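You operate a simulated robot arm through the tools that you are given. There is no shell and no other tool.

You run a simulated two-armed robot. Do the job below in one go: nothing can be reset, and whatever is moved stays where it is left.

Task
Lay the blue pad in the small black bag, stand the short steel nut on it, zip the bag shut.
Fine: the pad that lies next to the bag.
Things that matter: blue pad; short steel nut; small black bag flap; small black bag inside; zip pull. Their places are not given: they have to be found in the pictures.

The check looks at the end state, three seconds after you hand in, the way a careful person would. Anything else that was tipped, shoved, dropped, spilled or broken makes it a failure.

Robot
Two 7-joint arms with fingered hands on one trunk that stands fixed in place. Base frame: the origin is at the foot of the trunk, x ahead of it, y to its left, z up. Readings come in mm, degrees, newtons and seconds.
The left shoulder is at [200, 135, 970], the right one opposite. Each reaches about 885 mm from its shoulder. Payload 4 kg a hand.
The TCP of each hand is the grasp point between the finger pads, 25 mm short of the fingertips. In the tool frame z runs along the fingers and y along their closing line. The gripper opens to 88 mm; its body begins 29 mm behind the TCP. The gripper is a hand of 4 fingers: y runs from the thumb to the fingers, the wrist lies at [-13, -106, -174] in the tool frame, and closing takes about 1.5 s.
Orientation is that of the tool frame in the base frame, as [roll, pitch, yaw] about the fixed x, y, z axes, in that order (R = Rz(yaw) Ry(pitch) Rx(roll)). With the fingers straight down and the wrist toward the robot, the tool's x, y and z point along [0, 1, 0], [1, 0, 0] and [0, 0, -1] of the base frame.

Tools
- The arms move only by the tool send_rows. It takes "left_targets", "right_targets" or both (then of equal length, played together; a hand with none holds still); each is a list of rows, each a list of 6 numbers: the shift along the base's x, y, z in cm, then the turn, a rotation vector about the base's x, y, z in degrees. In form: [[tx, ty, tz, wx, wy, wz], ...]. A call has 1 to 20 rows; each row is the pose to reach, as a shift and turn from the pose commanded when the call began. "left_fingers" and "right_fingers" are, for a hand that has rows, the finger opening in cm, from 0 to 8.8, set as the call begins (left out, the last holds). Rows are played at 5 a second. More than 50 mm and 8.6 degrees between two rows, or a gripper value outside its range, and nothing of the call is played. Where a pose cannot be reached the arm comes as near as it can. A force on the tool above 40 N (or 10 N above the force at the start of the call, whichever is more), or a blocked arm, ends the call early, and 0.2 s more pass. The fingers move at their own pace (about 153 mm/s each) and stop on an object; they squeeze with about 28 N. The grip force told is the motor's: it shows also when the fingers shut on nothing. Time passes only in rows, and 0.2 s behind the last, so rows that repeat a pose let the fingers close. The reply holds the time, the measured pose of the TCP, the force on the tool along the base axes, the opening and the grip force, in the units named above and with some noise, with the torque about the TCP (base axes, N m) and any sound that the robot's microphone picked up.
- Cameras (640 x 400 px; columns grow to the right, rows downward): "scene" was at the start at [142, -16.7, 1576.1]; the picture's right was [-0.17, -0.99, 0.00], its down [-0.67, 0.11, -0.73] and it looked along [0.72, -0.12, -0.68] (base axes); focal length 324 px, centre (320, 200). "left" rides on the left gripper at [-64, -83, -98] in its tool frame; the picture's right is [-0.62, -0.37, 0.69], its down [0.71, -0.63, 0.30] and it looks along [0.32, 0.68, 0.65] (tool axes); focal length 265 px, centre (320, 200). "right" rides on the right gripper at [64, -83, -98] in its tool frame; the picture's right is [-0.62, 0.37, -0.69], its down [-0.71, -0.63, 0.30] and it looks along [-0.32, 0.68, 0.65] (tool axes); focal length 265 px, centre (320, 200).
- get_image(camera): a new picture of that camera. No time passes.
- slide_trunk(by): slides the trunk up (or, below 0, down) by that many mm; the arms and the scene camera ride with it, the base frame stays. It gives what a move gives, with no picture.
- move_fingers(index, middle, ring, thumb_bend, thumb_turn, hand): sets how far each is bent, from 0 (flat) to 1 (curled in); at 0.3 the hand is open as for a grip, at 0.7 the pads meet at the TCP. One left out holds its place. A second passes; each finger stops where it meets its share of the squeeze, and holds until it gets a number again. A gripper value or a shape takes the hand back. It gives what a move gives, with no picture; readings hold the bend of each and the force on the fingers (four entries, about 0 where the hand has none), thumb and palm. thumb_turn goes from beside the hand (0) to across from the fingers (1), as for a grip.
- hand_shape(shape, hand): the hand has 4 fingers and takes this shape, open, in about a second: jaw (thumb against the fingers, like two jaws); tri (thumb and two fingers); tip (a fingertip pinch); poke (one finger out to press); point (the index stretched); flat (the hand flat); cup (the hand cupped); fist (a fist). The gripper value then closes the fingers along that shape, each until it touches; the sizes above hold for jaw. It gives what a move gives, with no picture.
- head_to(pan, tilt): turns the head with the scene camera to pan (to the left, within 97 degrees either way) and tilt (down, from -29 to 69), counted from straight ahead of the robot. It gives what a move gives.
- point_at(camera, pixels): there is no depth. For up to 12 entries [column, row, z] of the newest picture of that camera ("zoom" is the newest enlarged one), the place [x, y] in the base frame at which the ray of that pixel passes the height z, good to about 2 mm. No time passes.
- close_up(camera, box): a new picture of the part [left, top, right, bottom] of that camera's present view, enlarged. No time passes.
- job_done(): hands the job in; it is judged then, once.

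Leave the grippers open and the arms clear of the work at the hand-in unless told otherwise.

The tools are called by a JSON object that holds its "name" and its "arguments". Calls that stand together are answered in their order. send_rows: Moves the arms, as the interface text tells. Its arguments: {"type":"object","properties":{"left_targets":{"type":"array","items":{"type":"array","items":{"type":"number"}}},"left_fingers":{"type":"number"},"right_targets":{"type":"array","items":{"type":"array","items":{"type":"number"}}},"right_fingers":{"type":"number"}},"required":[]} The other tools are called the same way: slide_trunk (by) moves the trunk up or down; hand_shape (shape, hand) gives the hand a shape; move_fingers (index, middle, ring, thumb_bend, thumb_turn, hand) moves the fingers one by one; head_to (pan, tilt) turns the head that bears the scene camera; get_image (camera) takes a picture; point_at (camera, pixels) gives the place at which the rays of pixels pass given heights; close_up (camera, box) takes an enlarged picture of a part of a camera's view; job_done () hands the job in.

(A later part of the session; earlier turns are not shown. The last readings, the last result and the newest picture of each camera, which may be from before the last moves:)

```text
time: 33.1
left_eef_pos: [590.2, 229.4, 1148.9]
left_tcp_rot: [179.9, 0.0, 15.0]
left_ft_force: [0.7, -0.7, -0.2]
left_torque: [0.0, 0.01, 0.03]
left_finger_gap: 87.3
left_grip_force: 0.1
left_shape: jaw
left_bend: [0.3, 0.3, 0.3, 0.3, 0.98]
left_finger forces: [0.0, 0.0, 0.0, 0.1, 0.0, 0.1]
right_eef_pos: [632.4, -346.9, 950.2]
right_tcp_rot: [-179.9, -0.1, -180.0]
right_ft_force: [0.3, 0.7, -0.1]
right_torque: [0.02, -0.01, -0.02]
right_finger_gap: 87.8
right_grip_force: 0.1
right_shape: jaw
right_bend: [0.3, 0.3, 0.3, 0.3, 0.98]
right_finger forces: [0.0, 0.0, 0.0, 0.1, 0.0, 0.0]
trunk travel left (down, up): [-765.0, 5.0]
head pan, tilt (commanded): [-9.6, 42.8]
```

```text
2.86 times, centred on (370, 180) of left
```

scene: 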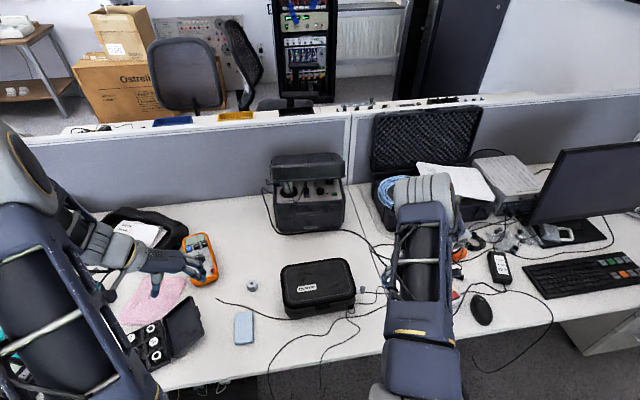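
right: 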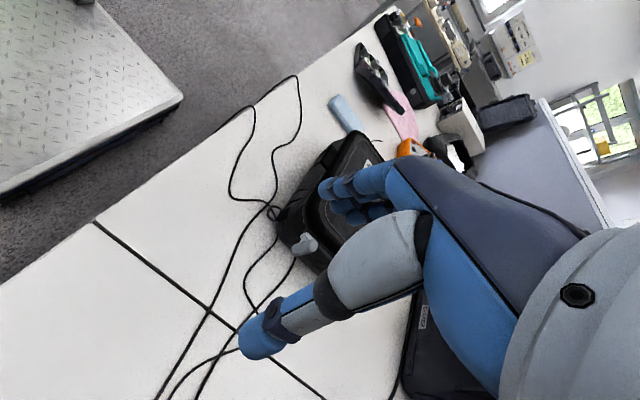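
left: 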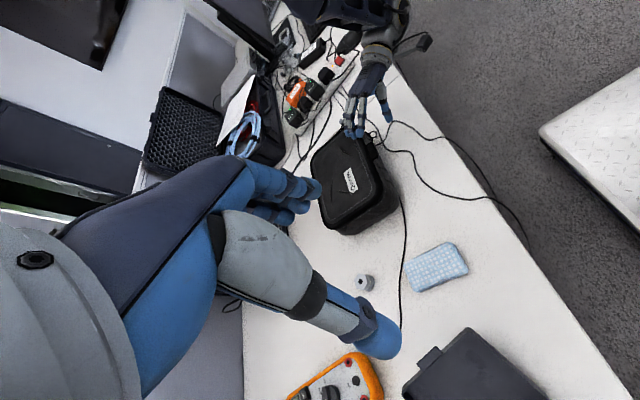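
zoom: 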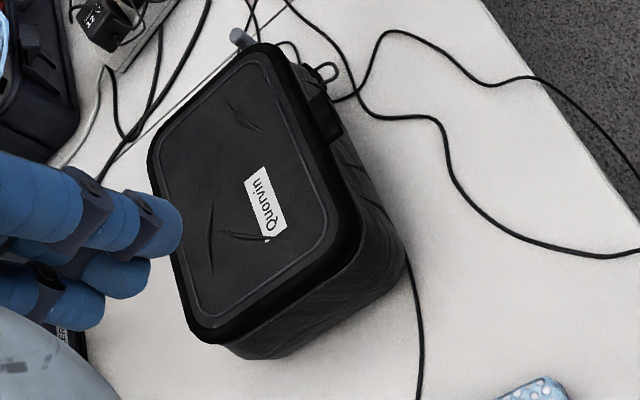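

In the right zoom the slider sits against a small dark stop at its front side (258,207), and a flat zip tape runs straight from it toward the back (430,390). So the zip runs along the bag's right side, and moving the slider backward (+x) should open it. I'll move the right hand to look at the rear part of that side.

{"name": "send_rows", "arguments": {"right_targets": [[4.2, 0.6, 0.5, 0, 0, 0], [8.4, 1.2, 1.0, 0, 0, 0], [12.6, 1.8, 1.0, 0, 0, 0], [16.8, 2.4, 1.0, 0, 0, 0]]}}

{"name": "get_image", "arguments": {"camera": "right"}}

{"name": "close_up", "arguments": {"camera": "right", "box": [160, 120, 340, 300]}}

```text
time: 34.1
left_eef_pos: [590.0, 230.0, 1151.1]
left_tcp_rot: [-179.9, 0.0, 15.0]
left_ft_force: [-1.1, 1.1, 1.2]
left_torque: [0.01, -0.01, 0.03]
left_finger_gap: 87.5
left_grip_force: 0.0
left_shape: jaw
left_bend: [0.3, 0.3, 0.3, 0.3, 0.98]
left_finger forces: [0.1, 0.0, 0.0, 0.0, 0.0, 0.0]
right_eef_pos: [778.1, -320.4, 962.7]
right_tcp_rot: [180.0, -0.3, 179.9]
right_ft_force: [0.0, 0.2, -0.8]
right_torque: [0.02, -0.03, 0.01]
right_finger_gap: 87.7
right_grip_force: 0.1
right_shape: jaw
right_bend: [0.3, 0.3, 0.3, 0.3, 0.98]
right_finger forces: [0.0, 0.1, 0.0, 0.0, 0.0, 0.0]
right hand out of reach, approached as far as the arm can: row 4
trunk travel left (down, up): [-765.0, 5.0]
head pan, tilt (commanded): [-9.6, 42.8]
```

```text
taken
```

right: 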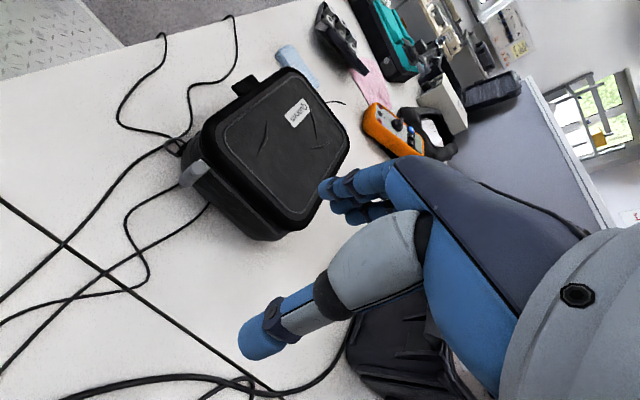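

```text
2.22 times, centred on (250, 210) of right
```

zoom: 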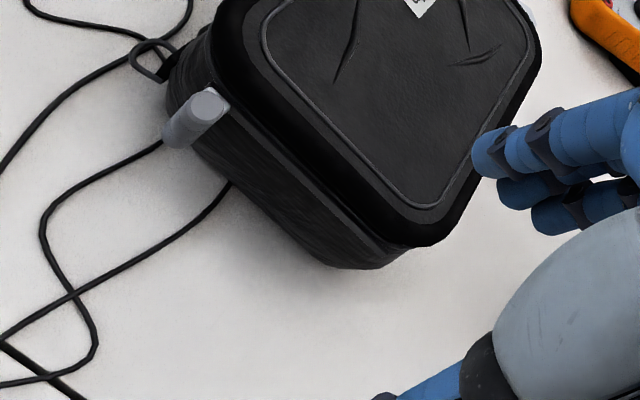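

The lighter zip tape runs along the right side from the slider (zoom 230,100) to near the back corner (390,250). A closer look.

{"name": "close_up", "arguments": {"camera": "right", "box": [190, 140, 300, 250]}}

```text
3.64 times, centred on (245, 195) of right
```

zoom: 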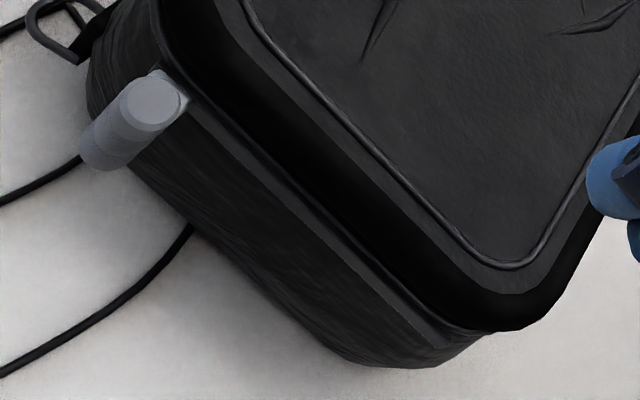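

Reading the tape's two ends and the pull from this view, at z about 800.

{"name": "point_at", "arguments": {"camera": "zoom", "pixels": [[195, 115, 800], [455, 345, 800], [195, 115, 810], [455, 345, 810], [150, 103, 820], [150, 103, 830], [150, 103, 810], [93, 155, 780], [93, 155, 790], [93, 155, 800]]}}

{"name": "close_up", "arguments": {"camera": "scene", "box": [335, 265, 395, 320]}}

{"name": "point_at", "arguments": {"camera": "zoom", "pixels": [[304, 160, 810], [304, 160, 820], [304, 160, 830], [299, 205, 780], [299, 205, 790], [299, 205, 800], [262, 195, 800], [262, 195, 810]]}}

```text
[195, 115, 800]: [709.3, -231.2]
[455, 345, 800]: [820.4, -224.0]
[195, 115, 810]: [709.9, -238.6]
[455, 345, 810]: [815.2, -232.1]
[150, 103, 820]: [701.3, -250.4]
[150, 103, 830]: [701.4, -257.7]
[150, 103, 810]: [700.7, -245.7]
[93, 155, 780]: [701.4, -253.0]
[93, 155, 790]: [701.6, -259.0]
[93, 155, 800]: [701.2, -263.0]
```

```text
7.27 times, centred on (365, 292) of scene
```

zoom: 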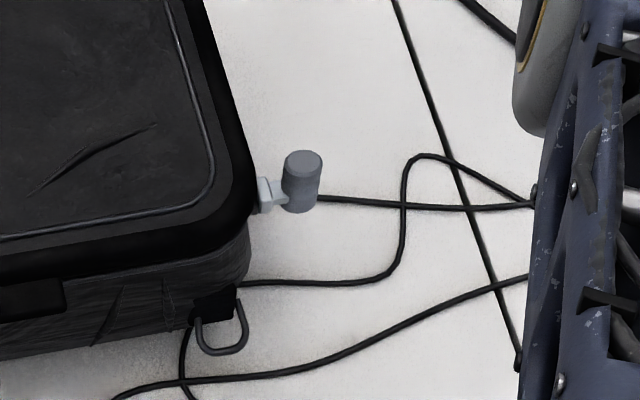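

```text
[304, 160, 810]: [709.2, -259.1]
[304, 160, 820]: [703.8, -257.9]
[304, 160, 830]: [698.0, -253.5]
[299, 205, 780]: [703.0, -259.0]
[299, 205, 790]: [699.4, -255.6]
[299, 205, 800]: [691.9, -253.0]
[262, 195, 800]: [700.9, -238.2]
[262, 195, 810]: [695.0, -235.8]
```

The pull is an upright cylinder about 20 mm thick, centred at (701,−256), z 785–826. The zip tape runs back to about x 818 along y≈−235. To keep the bag from sliding while I unzip, I'll hold the front tab with the left hand, mirroring the pinch I used before. First I'll move the left hand in, high up.

{"name": "send_rows", "arguments": {"left_targets": [[0.1, -3.0, -2.9, 0, 0, 4.3], [0.3, -6.0, -5.7, 0, 0, 8.6], [0.4, -9.0, -8.6, 0, 0, 12.9], [0.6, -12.0, -11.4, 0, 0, 17.1], [0.7, -15.0, -14.3, 0, 0, 21.4], [0.9, -18.0, -17.1, 0, 0, 25.7], [1.0, -21.0, -20.0, 0, 0, 30]]}}

{"name": "get_image", "arguments": {"camera": "scene"}}

```text
time: 35.7
left_eef_pos: [600.0, 19.9, 951.7]
left_tcp_rot: [179.9, 0.0, 45.0]
left_ft_force: [-1.1, -0.1, -1.2]
left_torque: [-0.03, -0.01, 0.01]
left_finger_gap: 87.8
left_grip_force: 0.1
left_shape: jaw
left_bend: [0.3, 0.3, 0.3, 0.3, 0.98]
left_finger forces: [0.1, 0.0, 0.1, 0.0, 0.0, 0.0]
right_eef_pos: [780.0, -320.2, 962.1]
right_tcp_rot: [-179.9, 0.0, -180.0]
right_ft_force: [-0.3, -0.2, 0.0]
right_torque: [-0.04, 0.06, 0.02]
right_finger_gap: 87.8
right_grip_force: 0.0
right_shape: jaw
right_bend: [0.3, 0.3, 0.3, 0.3, 0.98]
right_finger forces: [0.1, 0.0, 0.0, 0.0, 0.1, 0.0]
trunk travel left (down, up): [-765.0, 5.0]
head pan, tilt (commanded): [-9.6, 42.8]
```

```text
taken
```

scene: 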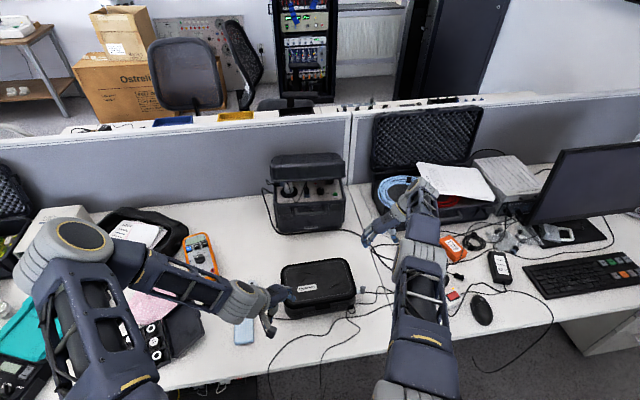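

The left hand is at (600,20,950) and clear. Now I'll tilt it to 30° below level and bring it in front of the tab from the left.

{"name": "send_rows", "arguments": {"left_targets": [[0.3, -1.2, -1.1, -5.3, -5.3, 0], [0.6, -2.4, -2.3, -10.6, -10.6, 0], [0.9, -3.6, -3.4, -15.9, -15.9, 0], [1.2, -4.8, -4.6, -21.2, -21.2, 0], [1.6, -6.0, -5.7, -26.5, -26.5, 0], [1.9, -7.2, -6.9, -31.8, -31.8, 0], [2.2, -8.4, -8.0, -37.1, -37.1, 0], [2.5, -9.6, -9.2, -42.4, -42.4, 0]]}}

{"name": "get_image", "arguments": {"camera": "scene"}}

{"name": "get_image", "arguments": {"camera": "left"}}

```text
time: 37.5
left_eef_pos: [625.1, -75.2, 859.7]
left_tcp_rot: [119.9, 0.0, 44.9]
left_ft_force: [0.3, 0.0, 0.2]
left_torque: [0.02, 0.01, -0.05]
left_finger_gap: 88.0
left_grip_force: 0.1
left_shape: jaw
left_bend: [0.3, 0.3, 0.3, 0.3, 0.98]
left_finger forces: [0.1, 0.1, 0.1, 0.0, 0.0, 0.1]
right_eef_pos: [779.8, -320.3, 962.1]
right_tcp_rot: [180.0, 0.0, -180.0]
right_ft_force: [-0.1, -0.5, 0.1]
right_torque: [0.01, -0.03, 0.02]
right_finger_gap: 87.8
right_grip_force: 0.0
right_shape: jaw
right_bend: [0.3, 0.3, 0.3, 0.3, 0.98]
right_finger forces: [0.0, 0.0, 0.0, 0.1, 0.0, 0.1]
trunk travel left (down, up): [-765.0, 5.0]
head pan, tilt (commanded): [-9.6, 42.8]
```

```text
taken
```

scene: 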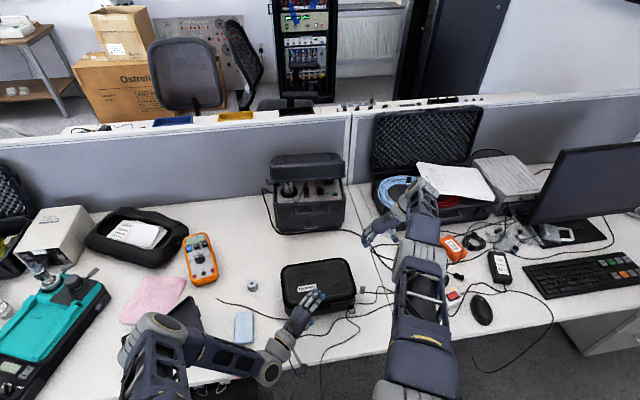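

```text
taken
```

left: 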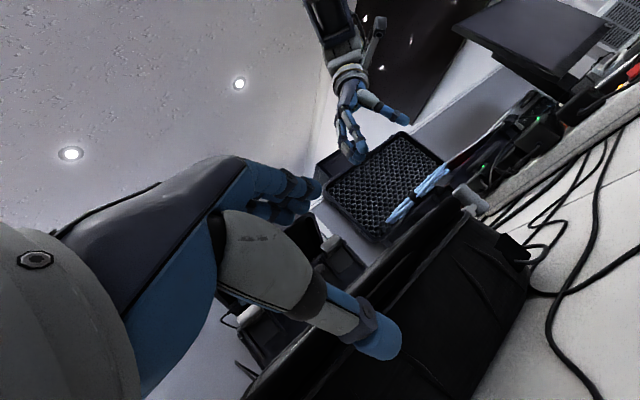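

The left hand is in position at (625,−75,860). Now down, then forward to the pinch spot.

{"name": "send_rows", "arguments": {"left_targets": [[0.2, -0.3, -1.9, 0, 0, 0], [0.6, -0.7, -3.7, 0, 0, 0], [1.3, -1.4, -3.7, 0, 0, 0], [2.0, -2.1, -3.7, 0, 0, 0], [2.7, -2.8, -3.7, 0, 0, 0], [2.7, -2.8, -3.7, 0, 0, 0]]}}

{"name": "get_image", "arguments": {"camera": "left"}}

{"name": "close_up", "arguments": {"camera": "scene", "box": [260, 250, 390, 340]}}

```text
time: 38.9
left_eef_pos: [653.2, -103.5, 821.4]
left_tcp_rot: [120.0, 0.0, 44.9]
left_ft_force: [-0.5, 0.1, -0.1]
left_torque: [0.0, 0.01, 0.0]
left_finger_gap: 87.5
left_grip_force: 0.2
left_shape: jaw
left_bend: [0.3, 0.3, 0.3, 0.3, 0.98]
left_finger forces: [0.1, 0.0, 0.1, 0.0, 0.0, 0.0]
right_eef_pos: [779.7, -320.8, 963.1]
right_tcp_rot: [180.0, -0.2, -180.0]
right_ft_force: [0.9, 0.2, 0.5]
right_torque: [0.03, 0.02, -0.02]
right_finger_gap: 87.8
right_grip_force: 0.0
right_shape: jaw
right_bend: [0.3, 0.3, 0.3, 0.3, 0.98]
right_finger forces: [0.0, 0.1, 0.1, 0.0, 0.0, 0.0]
trunk travel left (down, up): [-765.0, 5.0]
head pan, tilt (commanded): [-9.6, 42.8]
```

```text
taken
```

left: 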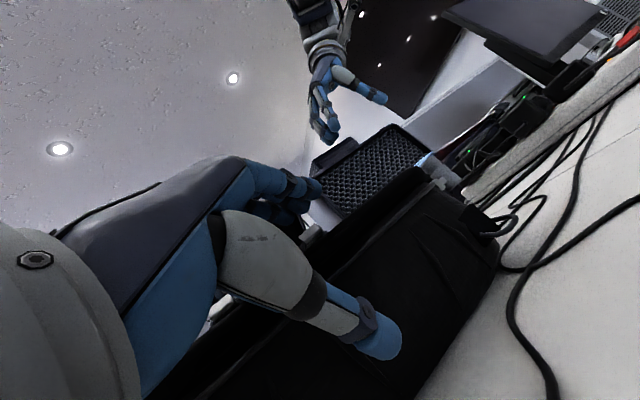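

```text
4.44 times, centred on (325, 295) of scene
```

zoom: 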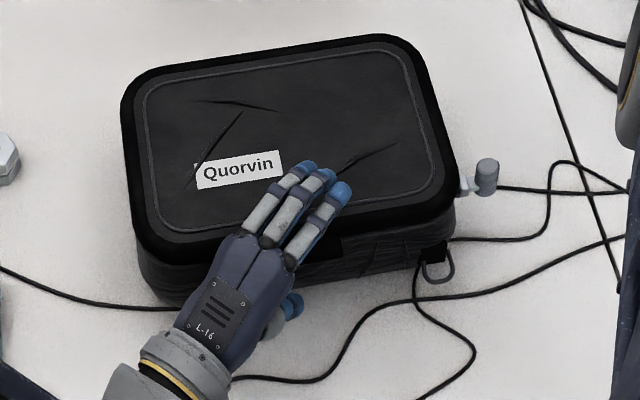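

The left fingers are over the lid's front edge and the thumb is below the tab. Closing the left hand on it.

{"name": "send_rows", "arguments": {"left_targets": [[0, 0, 0, 0, 0, 0], [0, 0, 0, 0, 0, 0], [0, 0, 0, 0, 0, 0], [0, 0, 0, 0, 0, 0], [0, 0, 0, 0, 0, 0], [0, 0, 0, 0, 0, 0], [0, 0, 0, 0, 0, 0], [0, 0, 0, 0, 0, 0]], "left_fingers": 0.0}}

{"name": "close_up", "arguments": {"camera": "scene", "box": [260, 250, 390, 340]}}

{"name": "close_up", "arguments": {"camera": "left", "box": [200, 150, 520, 400]}}

```text
time: 40.7
left_eef_pos: [652.5, -103.4, 821.7]
left_tcp_rot: [120.1, 0.0, 45.0]
left_ft_force: [1.8, -2.5, 0.5]
left_torque: [-0.26, -0.37, 0.06]
left_finger_gap: 12.9
left_grip_force: 28.0
left_shape: jaw
left_bend: [0.73, 0.57, 0.59, 0.75, 1.0]
left_finger forces: [13.8, 7.0, 4.0, 0.1, 25.6, 0.0]
right_eef_pos: [779.5, -321.8, 962.3]
right_tcp_rot: [-180.0, -0.1, -180.0]
right_ft_force: [-0.3, -0.3, -0.5]
right_torque: [-0.03, 0.0, 0.03]
right_finger_gap: 87.9
right_grip_force: 0.1
right_shape: jaw
right_bend: [0.3, 0.3, 0.3, 0.3, 0.98]
right_finger forces: [0.0, 0.0, 0.0, 0.1, 0.1, 0.1]
trunk travel left (down, up): [-765.0, 5.0]
head pan, tilt (commanded): [-9.6, 42.8]
```

```text
4.44 times, centred on (325, 295) of scene
```

zoom: 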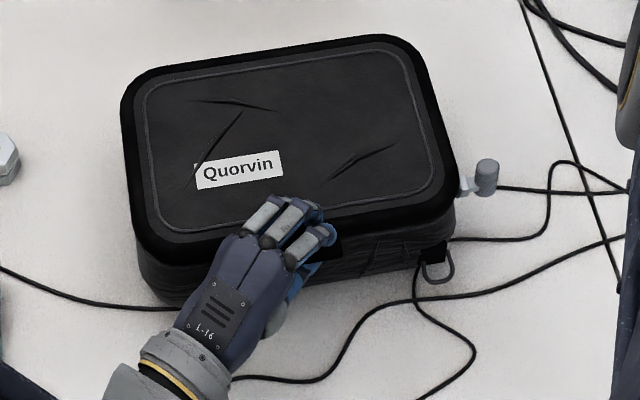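

```text
1.60 times, centred on (360, 275) of left
```

zoom: 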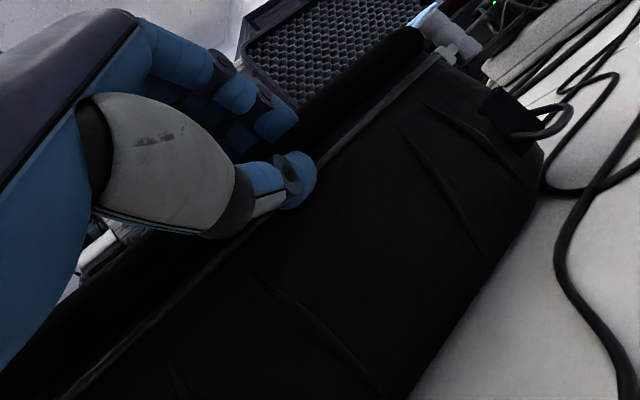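

The left hand holds the tab firmly (28 N). Now the right hand: I'll turn it back to fingers-down with the thumb toward me (yaw 90°) and place it above the zip pull at (701,−256).

{"name": "send_rows", "arguments": {"right_targets": [[-0.7, 0.2, 0, 0, 0, -8.2], [-1.4, 0.4, 0, 0, 0, -16.4], [-2.1, 0.8, 0, 0, 0, -24.6], [-2.8, 1.2, -0.4, 0, 0, -32.8], [-3.5, 1.6, -0.8, 0, 0, -41], [-4.2, 2.2, -1.2, 0, 0, -49.2], [-5.0, 2.8, -1.6, 0, 0, -57.4], [-5.7, 3.3, -2.0, 0, 0, -65.6], [-6.4, 3.8, -2.4, 0, 0, -73.8], [-7.1, 4.3, -2.8, 0, 0, -82], [-7.9, 4.8, -3.2, 0, 0, -90]]}}

{"name": "get_image", "arguments": {"camera": "right"}}

{"name": "get_image", "arguments": {"camera": "scene"}}

```text
time: 43.1
left_eef_pos: [653.0, -103.9, 822.7]
left_tcp_rot: [119.9, 0.0, 45.1]
left_ft_force: [0.0, 0.6, 2.2]
left_torque: [-0.29, -0.42, 0.0]
left_finger_gap: 13.2
left_grip_force: 27.9
left_shape: jaw
left_bend: [0.73, 0.57, 0.59, 0.75, 1.0]
left_finger forces: [14.8, 7.3, 4.4, 0.1, 25.9, 0.0]
right_eef_pos: [885.7, -339.6, 852.4]
right_tcp_rot: [-179.9, -0.1, 89.9]
right_ft_force: [-0.5, 0.1, -0.8]
right_torque: [0.02, 0.03, -0.01]
right_finger_gap: 87.8
right_grip_force: 0.0
right_shape: jaw
right_bend: [0.3, 0.3, 0.3, 0.3, 0.98]
right_finger forces: [0.1, 0.0, 0.0, 0.1, 0.0, 0.1]
right hand out of reach, approached as far as the arm can: row 1, 2, 3, 4, 5, 6, 7, 8, 9, 10, 11
trunk travel left (down, up): [-765.0, 5.0]
head pan, tilt (commanded): [-9.6, 42.8]
```

```text
taken
```

right: 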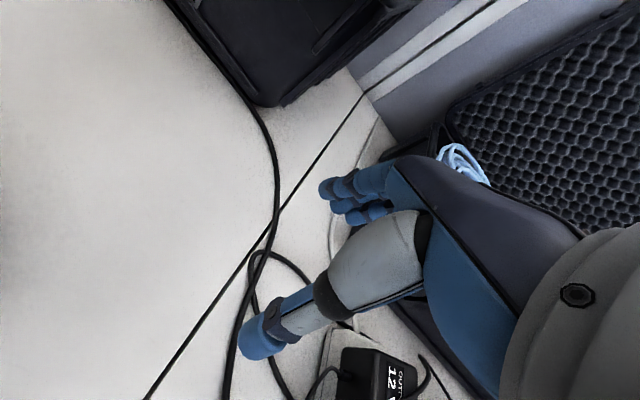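

```text
taken
```

scene: 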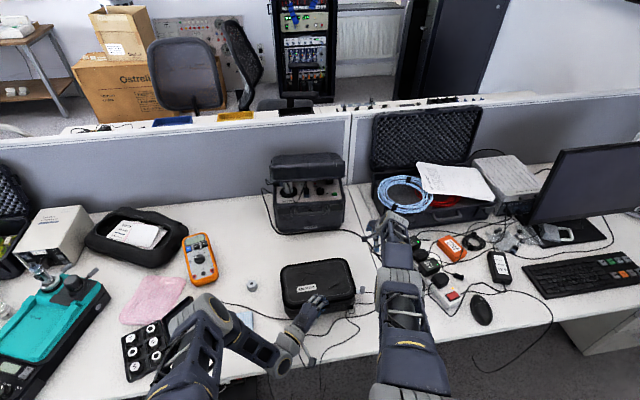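

The arm strayed far from the target, to (886,−340,852), near the adapters. Forces are zero, so nothing was touched. I'll lift straight up right away and then bring it back.

{"name": "send_rows", "arguments": {"right_targets": [[0, 0, 3, 0, 0, 0], [0, 0, 6, 0, 0, 0], [-1, 0, 9.5, 0, 0, 0], [-3, 0, 13, 0, 0, 0], [-6, 0, 16, 0, 0, 0], [-9, 0, 19, 0, 0, 0]]}}

{"name": "get_image", "arguments": {"camera": "scene"}}

```text
time: 44.5
left_eef_pos: [651.6, -104.6, 822.4]
left_tcp_rot: [120.0, 0.0, 45.0]
left_ft_force: [-3.8, 1.9, 4.5]
left_torque: [-0.31, -0.44, 0.0]
left_finger_gap: 13.2
left_grip_force: 27.8
left_shape: jaw
left_bend: [0.73, 0.57, 0.59, 0.75, 1.0]
left_finger forces: [16.5, 8.1, 4.7, 0.1, 27.4, 0.0]
right_eef_pos: [790.2, -341.2, 1044.6]
right_tcp_rot: [-180.0, 0.0, 90.0]
right_ft_force: [0.0, -0.9, -0.3]
right_torque: [0.0, 0.03, 0.02]
right_finger_gap: 87.9
right_grip_force: 0.1
right_shape: jaw
right_bend: [0.3, 0.3, 0.3, 0.3, 0.98]
right_finger forces: [0.1, 0.0, 0.0, 0.0, 0.0, 0.0]
right hand out of reach, approached as far as the arm can: row 1, 2
trunk travel left (down, up): [-765.0, 5.0]
head pan, tilt (commanded): [-9.6, 42.8]
```

```text
taken
```

scene: 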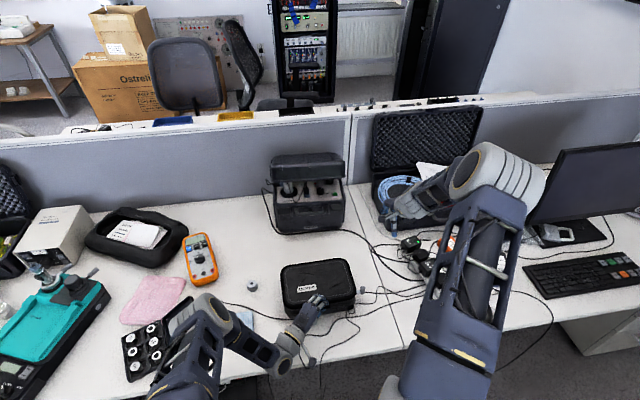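

Now at (790,−341,1045), fingers down, yaw 90°, elbow out to the right. Next I'll move to just above the zip pull.

{"name": "send_rows", "arguments": {"right_targets": [[-1.8, 1.5, -2.3, 0, 0, 0], [-3.6, 2.9, -4.6, 0, 0, 0], [-5.3, 4.4, -6.9, 0, 0, 0], [-7.1, 5.8, -9.2, 0, 0, 0], [-8.9, 7.3, -11.5, 0, 0, 0]]}}

{"name": "get_image", "arguments": {"camera": "right"}}

{"name": "get_image", "arguments": {"camera": "scene"}}

```text
time: 45.7
left_eef_pos: [653.4, -104.7, 822.3]
left_tcp_rot: [120.0, 0.0, 45.0]
left_ft_force: [-3.8, 2.9, 3.0]
left_torque: [-0.28, -0.45, 0.05]
left_finger_gap: 13.3
left_grip_force: 28.1
left_shape: jaw
left_bend: [0.73, 0.57, 0.59, 0.75, 1.0]
left_finger forces: [16.4, 7.9, 4.4, 0.0, 27.9, 0.1]
right_eef_pos: [700.4, -269.0, 931.2]
right_tcp_rot: [-179.9, 0.0, 89.9]
right_ft_force: [-0.6, 0.4, 0.1]
right_torque: [-0.02, -0.02, -0.02]
right_finger_gap: 87.8
right_grip_force: 0.0
right_shape: jaw
right_bend: [0.3, 0.3, 0.3, 0.3, 0.98]
right_finger forces: [0.0, 0.1, 0.0, 0.0, 0.0, 0.0]
trunk travel left (down, up): [-765.0, 5.0]
head pan, tilt (commanded): [-9.6, 42.8]
```

```text
taken
```

right: 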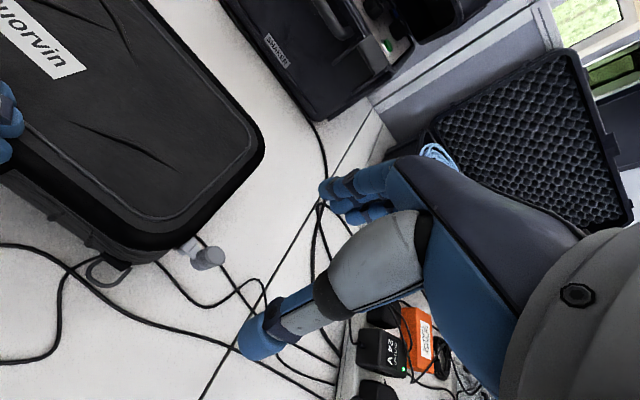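

```text
taken
```

scene: 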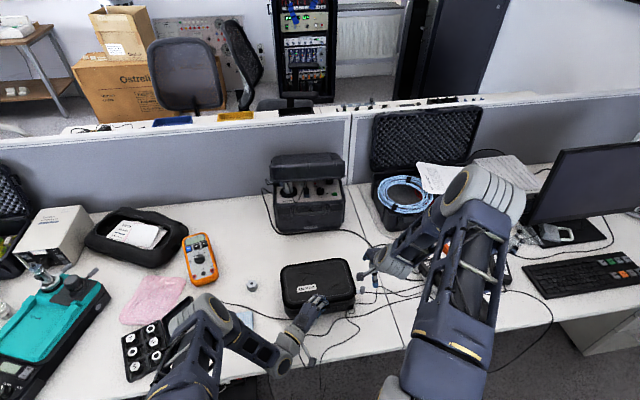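

The hand is above the pull. Checking the pull's position again in the right view, its top near (209,254).

{"name": "close_up", "arguments": {"camera": "right", "box": [160, 210, 260, 300]}}

{"name": "close_up", "arguments": {"camera": "scene", "box": [335, 255, 405, 315]}}

```text
4.44 times, centred on (210, 255) of right
```

zoom: 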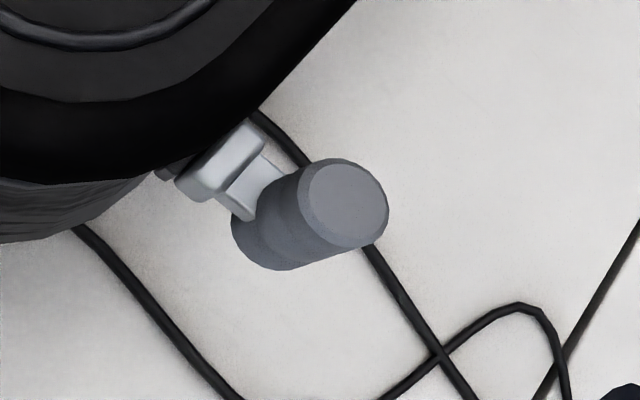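

```text
6.67 times, centred on (370, 285) of scene
```

zoom: 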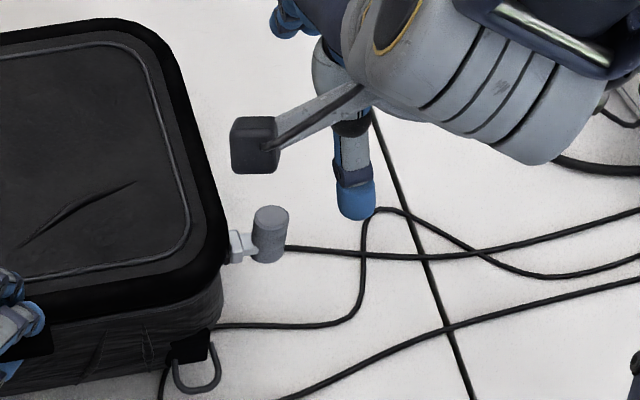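

Reading the pull in the scene zoom first: top (270,214), bottom (267,254).

{"name": "point_at", "arguments": {"camera": "zoom", "pixels": [[270, 214, 820], [270, 214, 826], [267, 254, 785], [267, 254, 795], [238, 245, 805]]}}

{"name": "point_at", "arguments": {"camera": "right", "pixels": [[215.8, 255.4, 820], [215.8, 255.4, 826], [215.8, 255.4, 832]]}}

```text
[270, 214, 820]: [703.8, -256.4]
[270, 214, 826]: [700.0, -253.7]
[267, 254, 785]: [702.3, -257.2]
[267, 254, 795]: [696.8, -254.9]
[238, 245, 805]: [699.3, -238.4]
```

```text
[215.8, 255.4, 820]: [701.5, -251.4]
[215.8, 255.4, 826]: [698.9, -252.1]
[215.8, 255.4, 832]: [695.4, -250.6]
```

The pull is centred at about (700.5,−254.5). I'll lower the right hand to z 850 first, with TCP y −262 so the index finger clears the lid edge.

{"name": "send_rows", "arguments": {"right_targets": [[0, 0.3, -2.7, 0, 0, 0], [0, 0.7, -5.4, 0, 0, 0], [0, 0.7, -8.1, 0, 0, 0], [0, 0.7, -8.1, 0, 0, 0]]}}

{"name": "get_image", "arguments": {"camera": "right"}}

{"name": "close_up", "arguments": {"camera": "scene", "box": [335, 255, 405, 315]}}

{"name": "close_up", "arguments": {"camera": "left", "box": [380, 100, 520, 250]}}

```text
time: 46.7
left_eef_pos: [653.0, -104.6, 821.9]
left_tcp_rot: [120.1, 0.0, 45.0]
left_ft_force: [-2.5, 0.7, 3.2]
left_torque: [-0.27, -0.39, 0.0]
left_finger_gap: 13.5
left_grip_force: 28.2
left_shape: jaw
left_bend: [0.73, 0.57, 0.59, 0.75, 1.0]
left_finger forces: [16.0, 7.9, 4.3, 0.0, 27.6, 0.0]
right_eef_pos: [699.0, -263.6, 848.4]
right_tcp_rot: [180.0, 0.0, 90.0]
right_ft_force: [0.7, -0.5, 0.2]
right_torque: [-0.02, -0.01, 0.03]
right_finger_gap: 87.7
right_grip_force: 0.0
right_shape: jaw
right_bend: [0.3, 0.3, 0.3, 0.3, 0.98]
right_finger forces: [0.0, 0.1, 0.1, 0.0, 0.0, 0.0]
trunk travel left (down, up): [-765.0, 5.0]
head pan, tilt (commanded): [-9.6, 42.8]
```

```text
taken
```

right: 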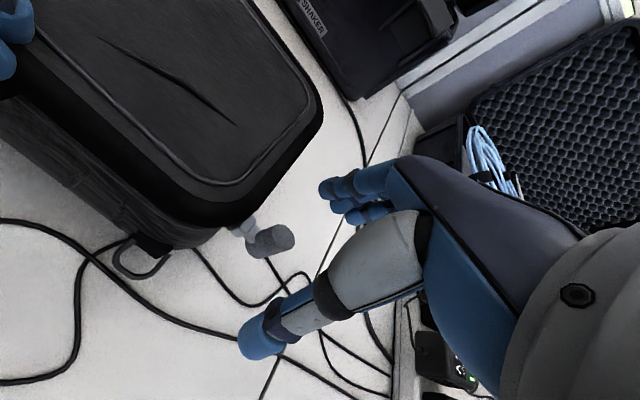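

```text
6.67 times, centred on (370, 285) of scene
```

zoom: 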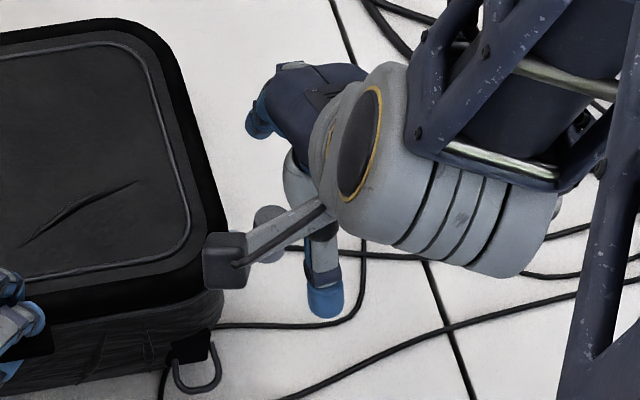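

```text
2.67 times, centred on (450, 175) of left
```

zoom: 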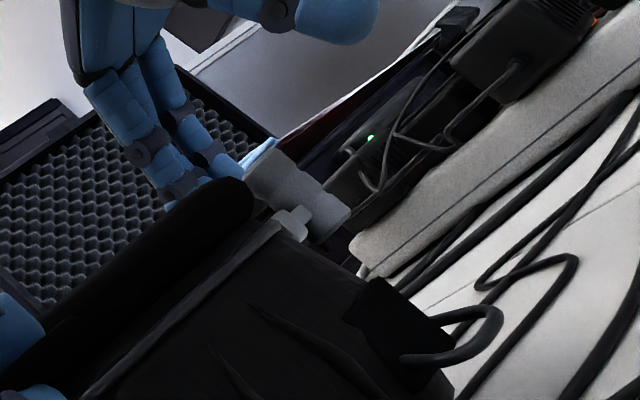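

The pull appears between the fingers and thumb as expected. Lowering to z 812 and then closing on it.

{"name": "send_rows", "arguments": {"right_targets": [[0, 0.1, -1.2, 0, 0, 0], [0, 0.1, -2.4, 0, 0, 0], [0, 0.1, -3.6, 0, 0, 0], [0, 0.1, -3.6, 0, 0, 0]]}}

{"name": "get_image", "arguments": {"camera": "right"}}

{"name": "close_up", "arguments": {"camera": "left", "box": [360, 80, 520, 250]}}

```text
time: 47.7
left_eef_pos: [652.6, -103.2, 822.1]
left_tcp_rot: [119.9, 0.0, 44.9]
left_ft_force: [-1.8, -0.1, 2.1]
left_torque: [-0.26, -0.39, -0.02]
left_finger_gap: 13.2
left_grip_force: 28.1
left_shape: jaw
left_bend: [0.73, 0.57, 0.59, 0.75, 1.0]
left_finger forces: [15.8, 7.7, 4.2, 0.0, 27.3, 0.1]
right_eef_pos: [698.9, -263.0, 811.4]
right_tcp_rot: [-179.9, -0.1, 90.0]
right_ft_force: [-0.7, 0.4, -0.1]
right_torque: [0.0, 0.0, 0.01]
right_finger_gap: 87.9
right_grip_force: 0.0
right_shape: jaw
right_bend: [0.3, 0.3, 0.3, 0.3, 0.98]
right_finger forces: [0.1, 0.1, 0.0, 0.1, 0.0, 0.1]
trunk travel left (down, up): [-765.0, 5.0]
head pan, tilt (commanded): [-9.6, 42.8]
```

```text
taken
```

right: 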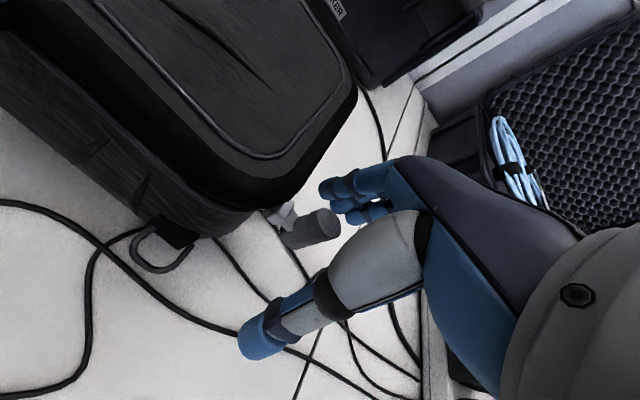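

```text
2.35 times, centred on (440, 165) of left
```

zoom: 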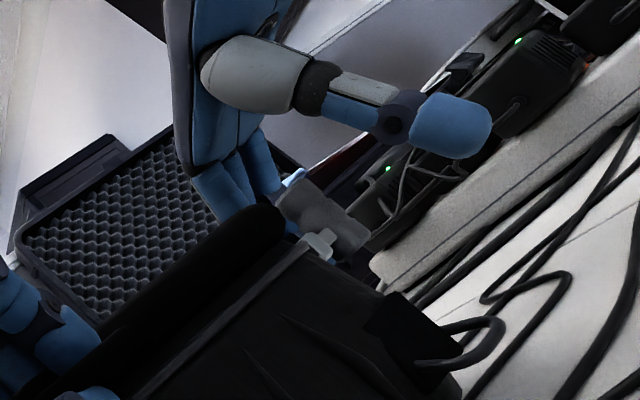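

The pull stands between thumb and fingers. Closing the right hand on it.

{"name": "send_rows", "arguments": {"right_targets": [[0, 0, 0, 0, 0, 0], [0, 0, 0, 0, 0, 0], [0, 0, 0, 0, 0, 0], [0, 0, 0, 0, 0, 0], [0, 0, 0, 0, 0, 0], [0, 0, 0, 0, 0, 0], [0, 0, 0, 0, 0, 0], [0, 0, 0, 0, 0, 0]], "right_fingers": 0.0}}

{"name": "get_image", "arguments": {"camera": "right"}}

{"name": "close_up", "arguments": {"camera": "left", "box": [360, 80, 520, 250]}}

```text
time: 49.5
left_eef_pos: [653.6, -103.9, 821.7]
left_tcp_rot: [120.0, 0.0, 45.0]
left_ft_force: [-2.4, 0.9, 1.6]
left_torque: [-0.3, -0.45, -0.01]
left_finger_gap: 13.4
left_grip_force: 28.1
left_shape: jaw
left_bend: [0.73, 0.57, 0.59, 0.75, 1.0]
left_finger forces: [16.2, 8.0, 4.4, 0.0, 27.4, 0.1]
right_eef_pos: [697.7, -262.7, 811.9]
right_tcp_rot: [179.9, -0.2, 90.0]
right_ft_force: [-0.4, -2.0, -0.2]
right_torque: [-0.03, -0.05, -0.07]
right_finger_gap: 0.2
right_grip_force: 27.6
right_shape: jaw
right_bend: [0.72, 0.7, 0.7, 0.71, 1.0]
right_finger forces: [20.1, 0.0, 0.0, 0.0, 23.3, 0.0]
trunk travel left (down, up): [-765.0, 5.0]
head pan, tilt (commanded): [-9.6, 42.8]
```

```text
taken
```

right: 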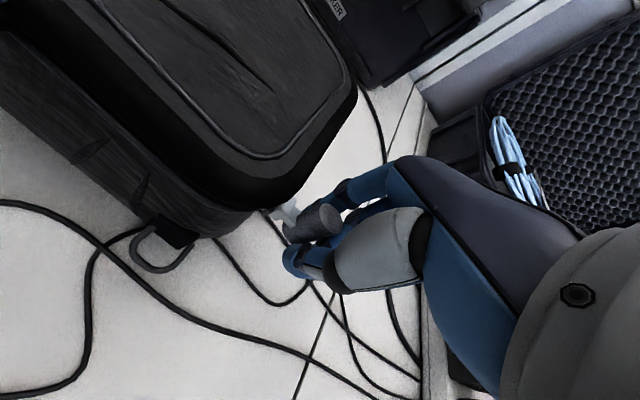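

```text
2.35 times, centred on (440, 165) of left
```

zoom: 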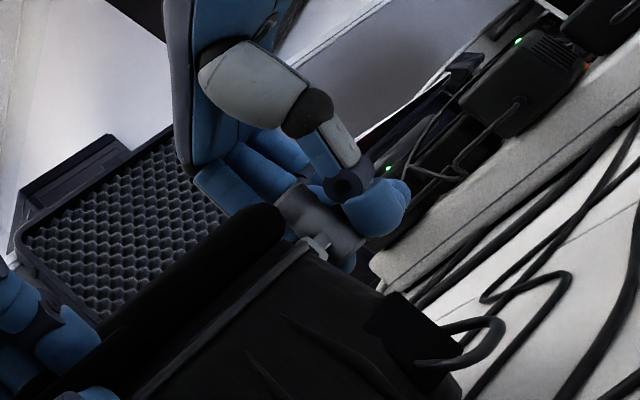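

The gap reads 0.2 mm: thumb and index met each other beside the pull, so the pull sits on the bag side of them. I'll look closely before regrasping.

{"name": "close_up", "arguments": {"camera": "right", "box": [240, 150, 440, 310]}}

{"name": "close_up", "arguments": {"camera": "left", "box": [420, 120, 520, 220]}}

```text
2.50 times, centred on (340, 230) of right
```

zoom: 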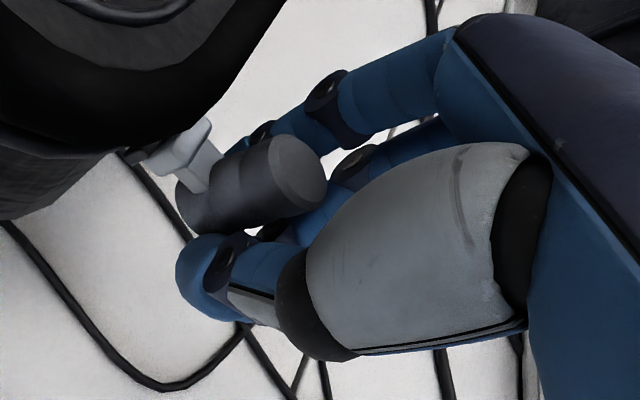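

```text
4.00 times, centred on (470, 170) of left
```

zoom: 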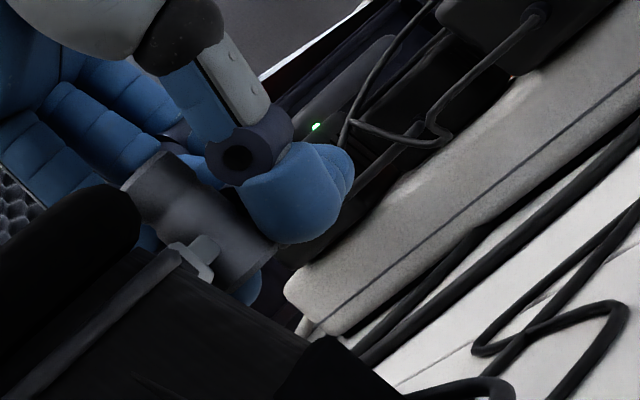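

The pull sits between index and thumb but off-centre, toward the bag. I'll open, shift 7 mm toward the bag and close again.

{"name": "send_rows", "arguments": {"right_targets": [[0, 0, 0, 0, 0, 0], [0, 0, 0, 0, 0, 0], [0, 0, 0, 0, 0, 0], [0, 0, 0, 0, 0, 0], [0.2, 0.35, 0, 0, 0, 0], [0.3, 0.7, 0, 0, 0, 0], [0.3, 0.7, 0, 0, 0, 0]], "right_fingers": 6.0}}

{"name": "close_up", "arguments": {"camera": "right", "box": [200, 130, 440, 370]}}

```text
time: 51.1
left_eef_pos: [653.6, -104.0, 822.9]
left_tcp_rot: [120.1, 0.0, 45.0]
left_ft_force: [-2.2, -0.4, 2.7]
left_torque: [-0.28, -0.4, -0.02]
left_finger_gap: 13.1
left_grip_force: 27.2
left_shape: jaw
left_bend: [0.73, 0.57, 0.59, 0.75, 1.0]
left_finger forces: [15.7, 7.5, 4.2, 0.0, 27.0, 0.0]
right_eef_pos: [701.9, -255.5, 812.0]
right_tcp_rot: [-180.0, -0.1, 90.0]
right_ft_force: [0.9, -0.4, 0.1]
right_torque: [0.01, 0.0, -0.03]
right_finger_gap: 59.9
right_grip_force: 0.0
right_shape: jaw
right_bend: [0.28, 0.38, 0.35, 0.6, 1.0]
right_finger forces: [0.0, 0.0, 0.0, 0.0, 0.0, 0.0]
trunk travel left (down, up): [-765.0, 5.0]
head pan, tilt (commanded): [-9.6, 42.8]
```

```text
1.67 times, centred on (320, 250) of right
```

zoom: 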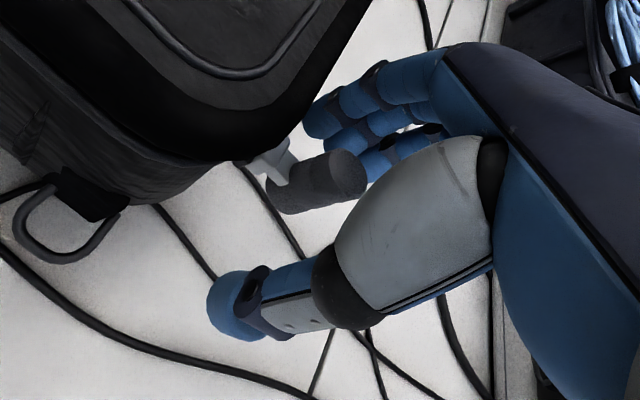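

The hand is centred on the pull now (TCP y −255.5) and nothing touches yet. Closing.

{"name": "send_rows", "arguments": {"right_targets": [[0, 0, 0, 0, 0, 0], [0, 0, 0, 0, 0, 0], [0, 0, 0, 0, 0, 0], [0, 0, 0, 0, 0, 0], [0, 0, 0, 0, 0, 0], [0, 0, 0, 0, 0, 0]], "right_fingers": 0.0}}

{"name": "close_up", "arguments": {"camera": "right", "box": [240, 150, 440, 310]}}

{"name": "close_up", "arguments": {"camera": "left", "box": [420, 120, 520, 220]}}

```text
time: 52.5
left_eef_pos: [653.6, -102.5, 821.8]
left_tcp_rot: [119.9, 0.0, 45.1]
left_ft_force: [-2.2, 0.5, 3.2]
left_torque: [-0.29, -0.42, 0.03]
left_finger_gap: 13.4
left_grip_force: 28.3
left_shape: jaw
left_bend: [0.73, 0.57, 0.59, 0.75, 1.0]
left_finger forces: [16.3, 8.0, 4.3, 0.1, 27.1, 0.0]
right_eef_pos: [701.0, -254.6, 812.5]
right_tcp_rot: [-179.9, 0.1, 89.9]
right_ft_force: [0.5, -4.2, 0.2]
right_torque: [-0.06, -0.03, -0.07]
right_finger_gap: 8.4
right_grip_force: 28.4
right_shape: jaw
right_bend: [0.73, 0.63, 0.7, 0.73, 1.0]
right_finger forces: [16.6, 6.9, 0.0, 0.0, 23.7, 0.0]
trunk travel left (down, up): [-765.0, 5.0]
head pan, tilt (commanded): [-9.6, 42.8]
```

```text
2.50 times, centred on (340, 230) of right
```

zoom: 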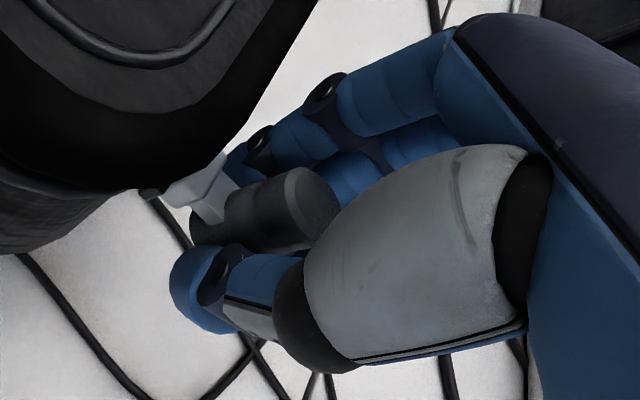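

```text
4.00 times, centred on (470, 170) of left
```

zoom: 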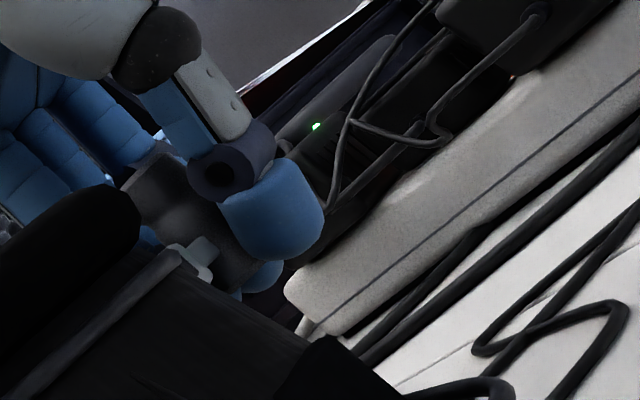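

A proper grip on the pull: gap 8.4 mm, index 16.6, middle 6.9, thumb 23.7 N. The tape runs slightly leftward (about 3.5°) as it goes back. I'll pull 15 mm backward (+x) and check the forces and the bag.

{"name": "send_rows", "arguments": {"right_targets": [[0.3, 0.02, 0, 0, 0, 0], [0.6, 0.04, 0, 0, 0, 0], [0.9, 0.05, 0, 0, 0, 0], [1.2, 0.07, 0, 0, 0, 0], [1.5, 0.09, 0, 0, 0, 0]]}}

{"name": "close_up", "arguments": {"camera": "right", "box": [200, 130, 440, 310]}}

{"name": "close_up", "arguments": {"camera": "scene", "box": [260, 240, 390, 330]}}

```text
time: 53.7
left_eef_pos: [653.9, -102.9, 821.3]
left_tcp_rot: [119.9, -0.1, 45.1]
left_ft_force: [0.2, 4.8, 3.1]
left_torque: [-0.3, -0.42, 0.15]
left_finger_gap: 13.2
left_grip_force: 27.4
left_shape: jaw
left_bend: [0.73, 0.57, 0.59, 0.75, 1.0]
left_finger forces: [15.3, 8.5, 4.8, 0.0, 26.9, 0.0]
right_eef_pos: [717.0, -252.6, 813.4]
right_tcp_rot: [-179.9, -0.2, 90.0]
right_ft_force: [-0.3, -6.1, 0.1]
right_torque: [-0.11, 0.01, -0.1]
right_finger_gap: 8.5
right_grip_force: 27.8
right_shape: jaw
right_bend: [0.73, 0.63, 0.7, 0.73, 1.0]
right_finger forces: [16.4, 8.0, 0.0, 0.0, 23.4, 0.0]
trunk travel left (down, up): [-765.0, 5.0]
head pan, tilt (commanded): [-9.6, 42.8]
```

```text
2.22 times, centred on (320, 220) of right
```

zoom: 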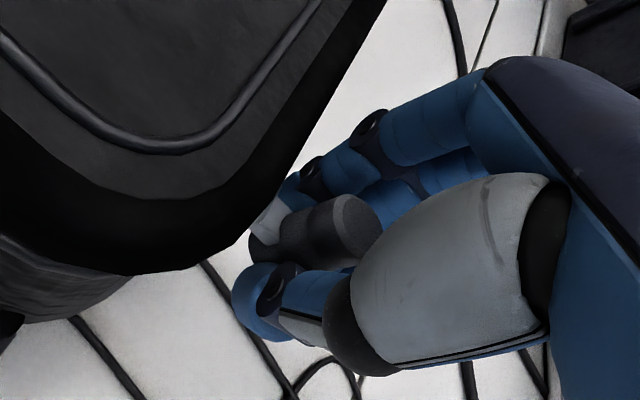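

```text
4.44 times, centred on (325, 285) of scene
```

zoom: 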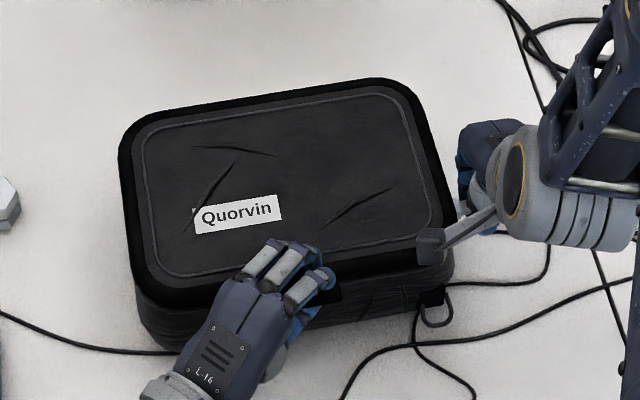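

The slider moved 15 mm along with the hand and the drag along x is nearly zero. There is a small sideways push of −6 N, so I'll ease off the leftward drift and continue another 40 mm.

{"name": "send_rows", "arguments": {"right_targets": [[0.5, -0.05, 0, 0, 0, 0], [1.0, -0.05, 0, 0, 0, 0], [1.5, 0, 0, 0, 0, 0], [2.0, 0, 0, 0, 0, 0], [2.5, 0.02, 0, 0, 0, 0], [3.0, 0.05, 0, 0, 0, 0], [3.5, 0.08, 0, 0, 0, 0], [4.0, 0.1, 0, 0, 0, 0]]}}

{"name": "close_up", "arguments": {"camera": "right", "box": [200, 130, 440, 310]}}

{"name": "close_up", "arguments": {"camera": "scene", "box": [260, 240, 390, 330]}}

```text
time: 55.5
left_eef_pos: [654.5, -104.5, 822.0]
left_tcp_rot: [120.0, 0.0, 45.0]
left_ft_force: [3.4, 4.0, 2.0]
left_torque: [-0.28, -0.48, 0.19]
left_finger_gap: 13.5
left_grip_force: 27.7
left_shape: jaw
left_bend: [0.73, 0.57, 0.59, 0.75, 1.0]
left_finger forces: [15.0, 8.2, 4.9, 0.0, 26.6, 0.0]
right_eef_pos: [756.2, -253.5, 812.1]
right_tcp_rot: [-179.9, 0.0, 90.0]
right_ft_force: [-1.0, -4.6, -0.7]
right_torque: [-0.08, -0.01, -0.09]
right_finger_gap: 8.0
right_grip_force: 28.0
right_shape: jaw
right_bend: [0.73, 0.65, 0.7, 0.73, 1.0]
right_finger forces: [17.9, 6.5, 0.0, 0.0, 23.6, 0.1]
trunk travel left (down, up): [-765.0, 5.0]
head pan, tilt (commanded): [-9.6, 42.8]
```

```text
2.22 times, centred on (320, 220) of right
```

zoom: 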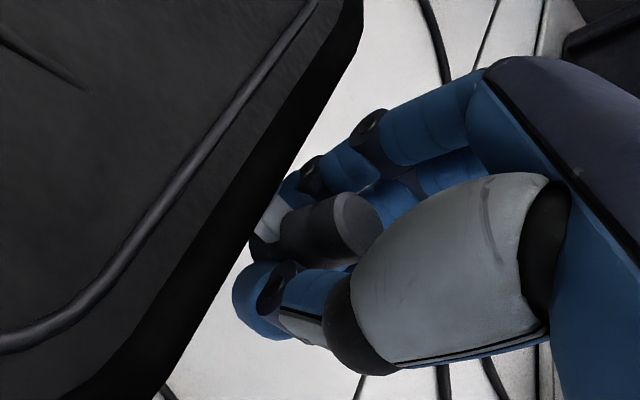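

```text
4.44 times, centred on (325, 285) of scene
```

zoom: 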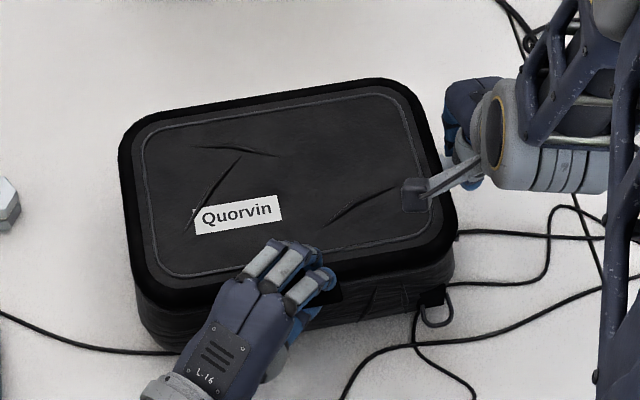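

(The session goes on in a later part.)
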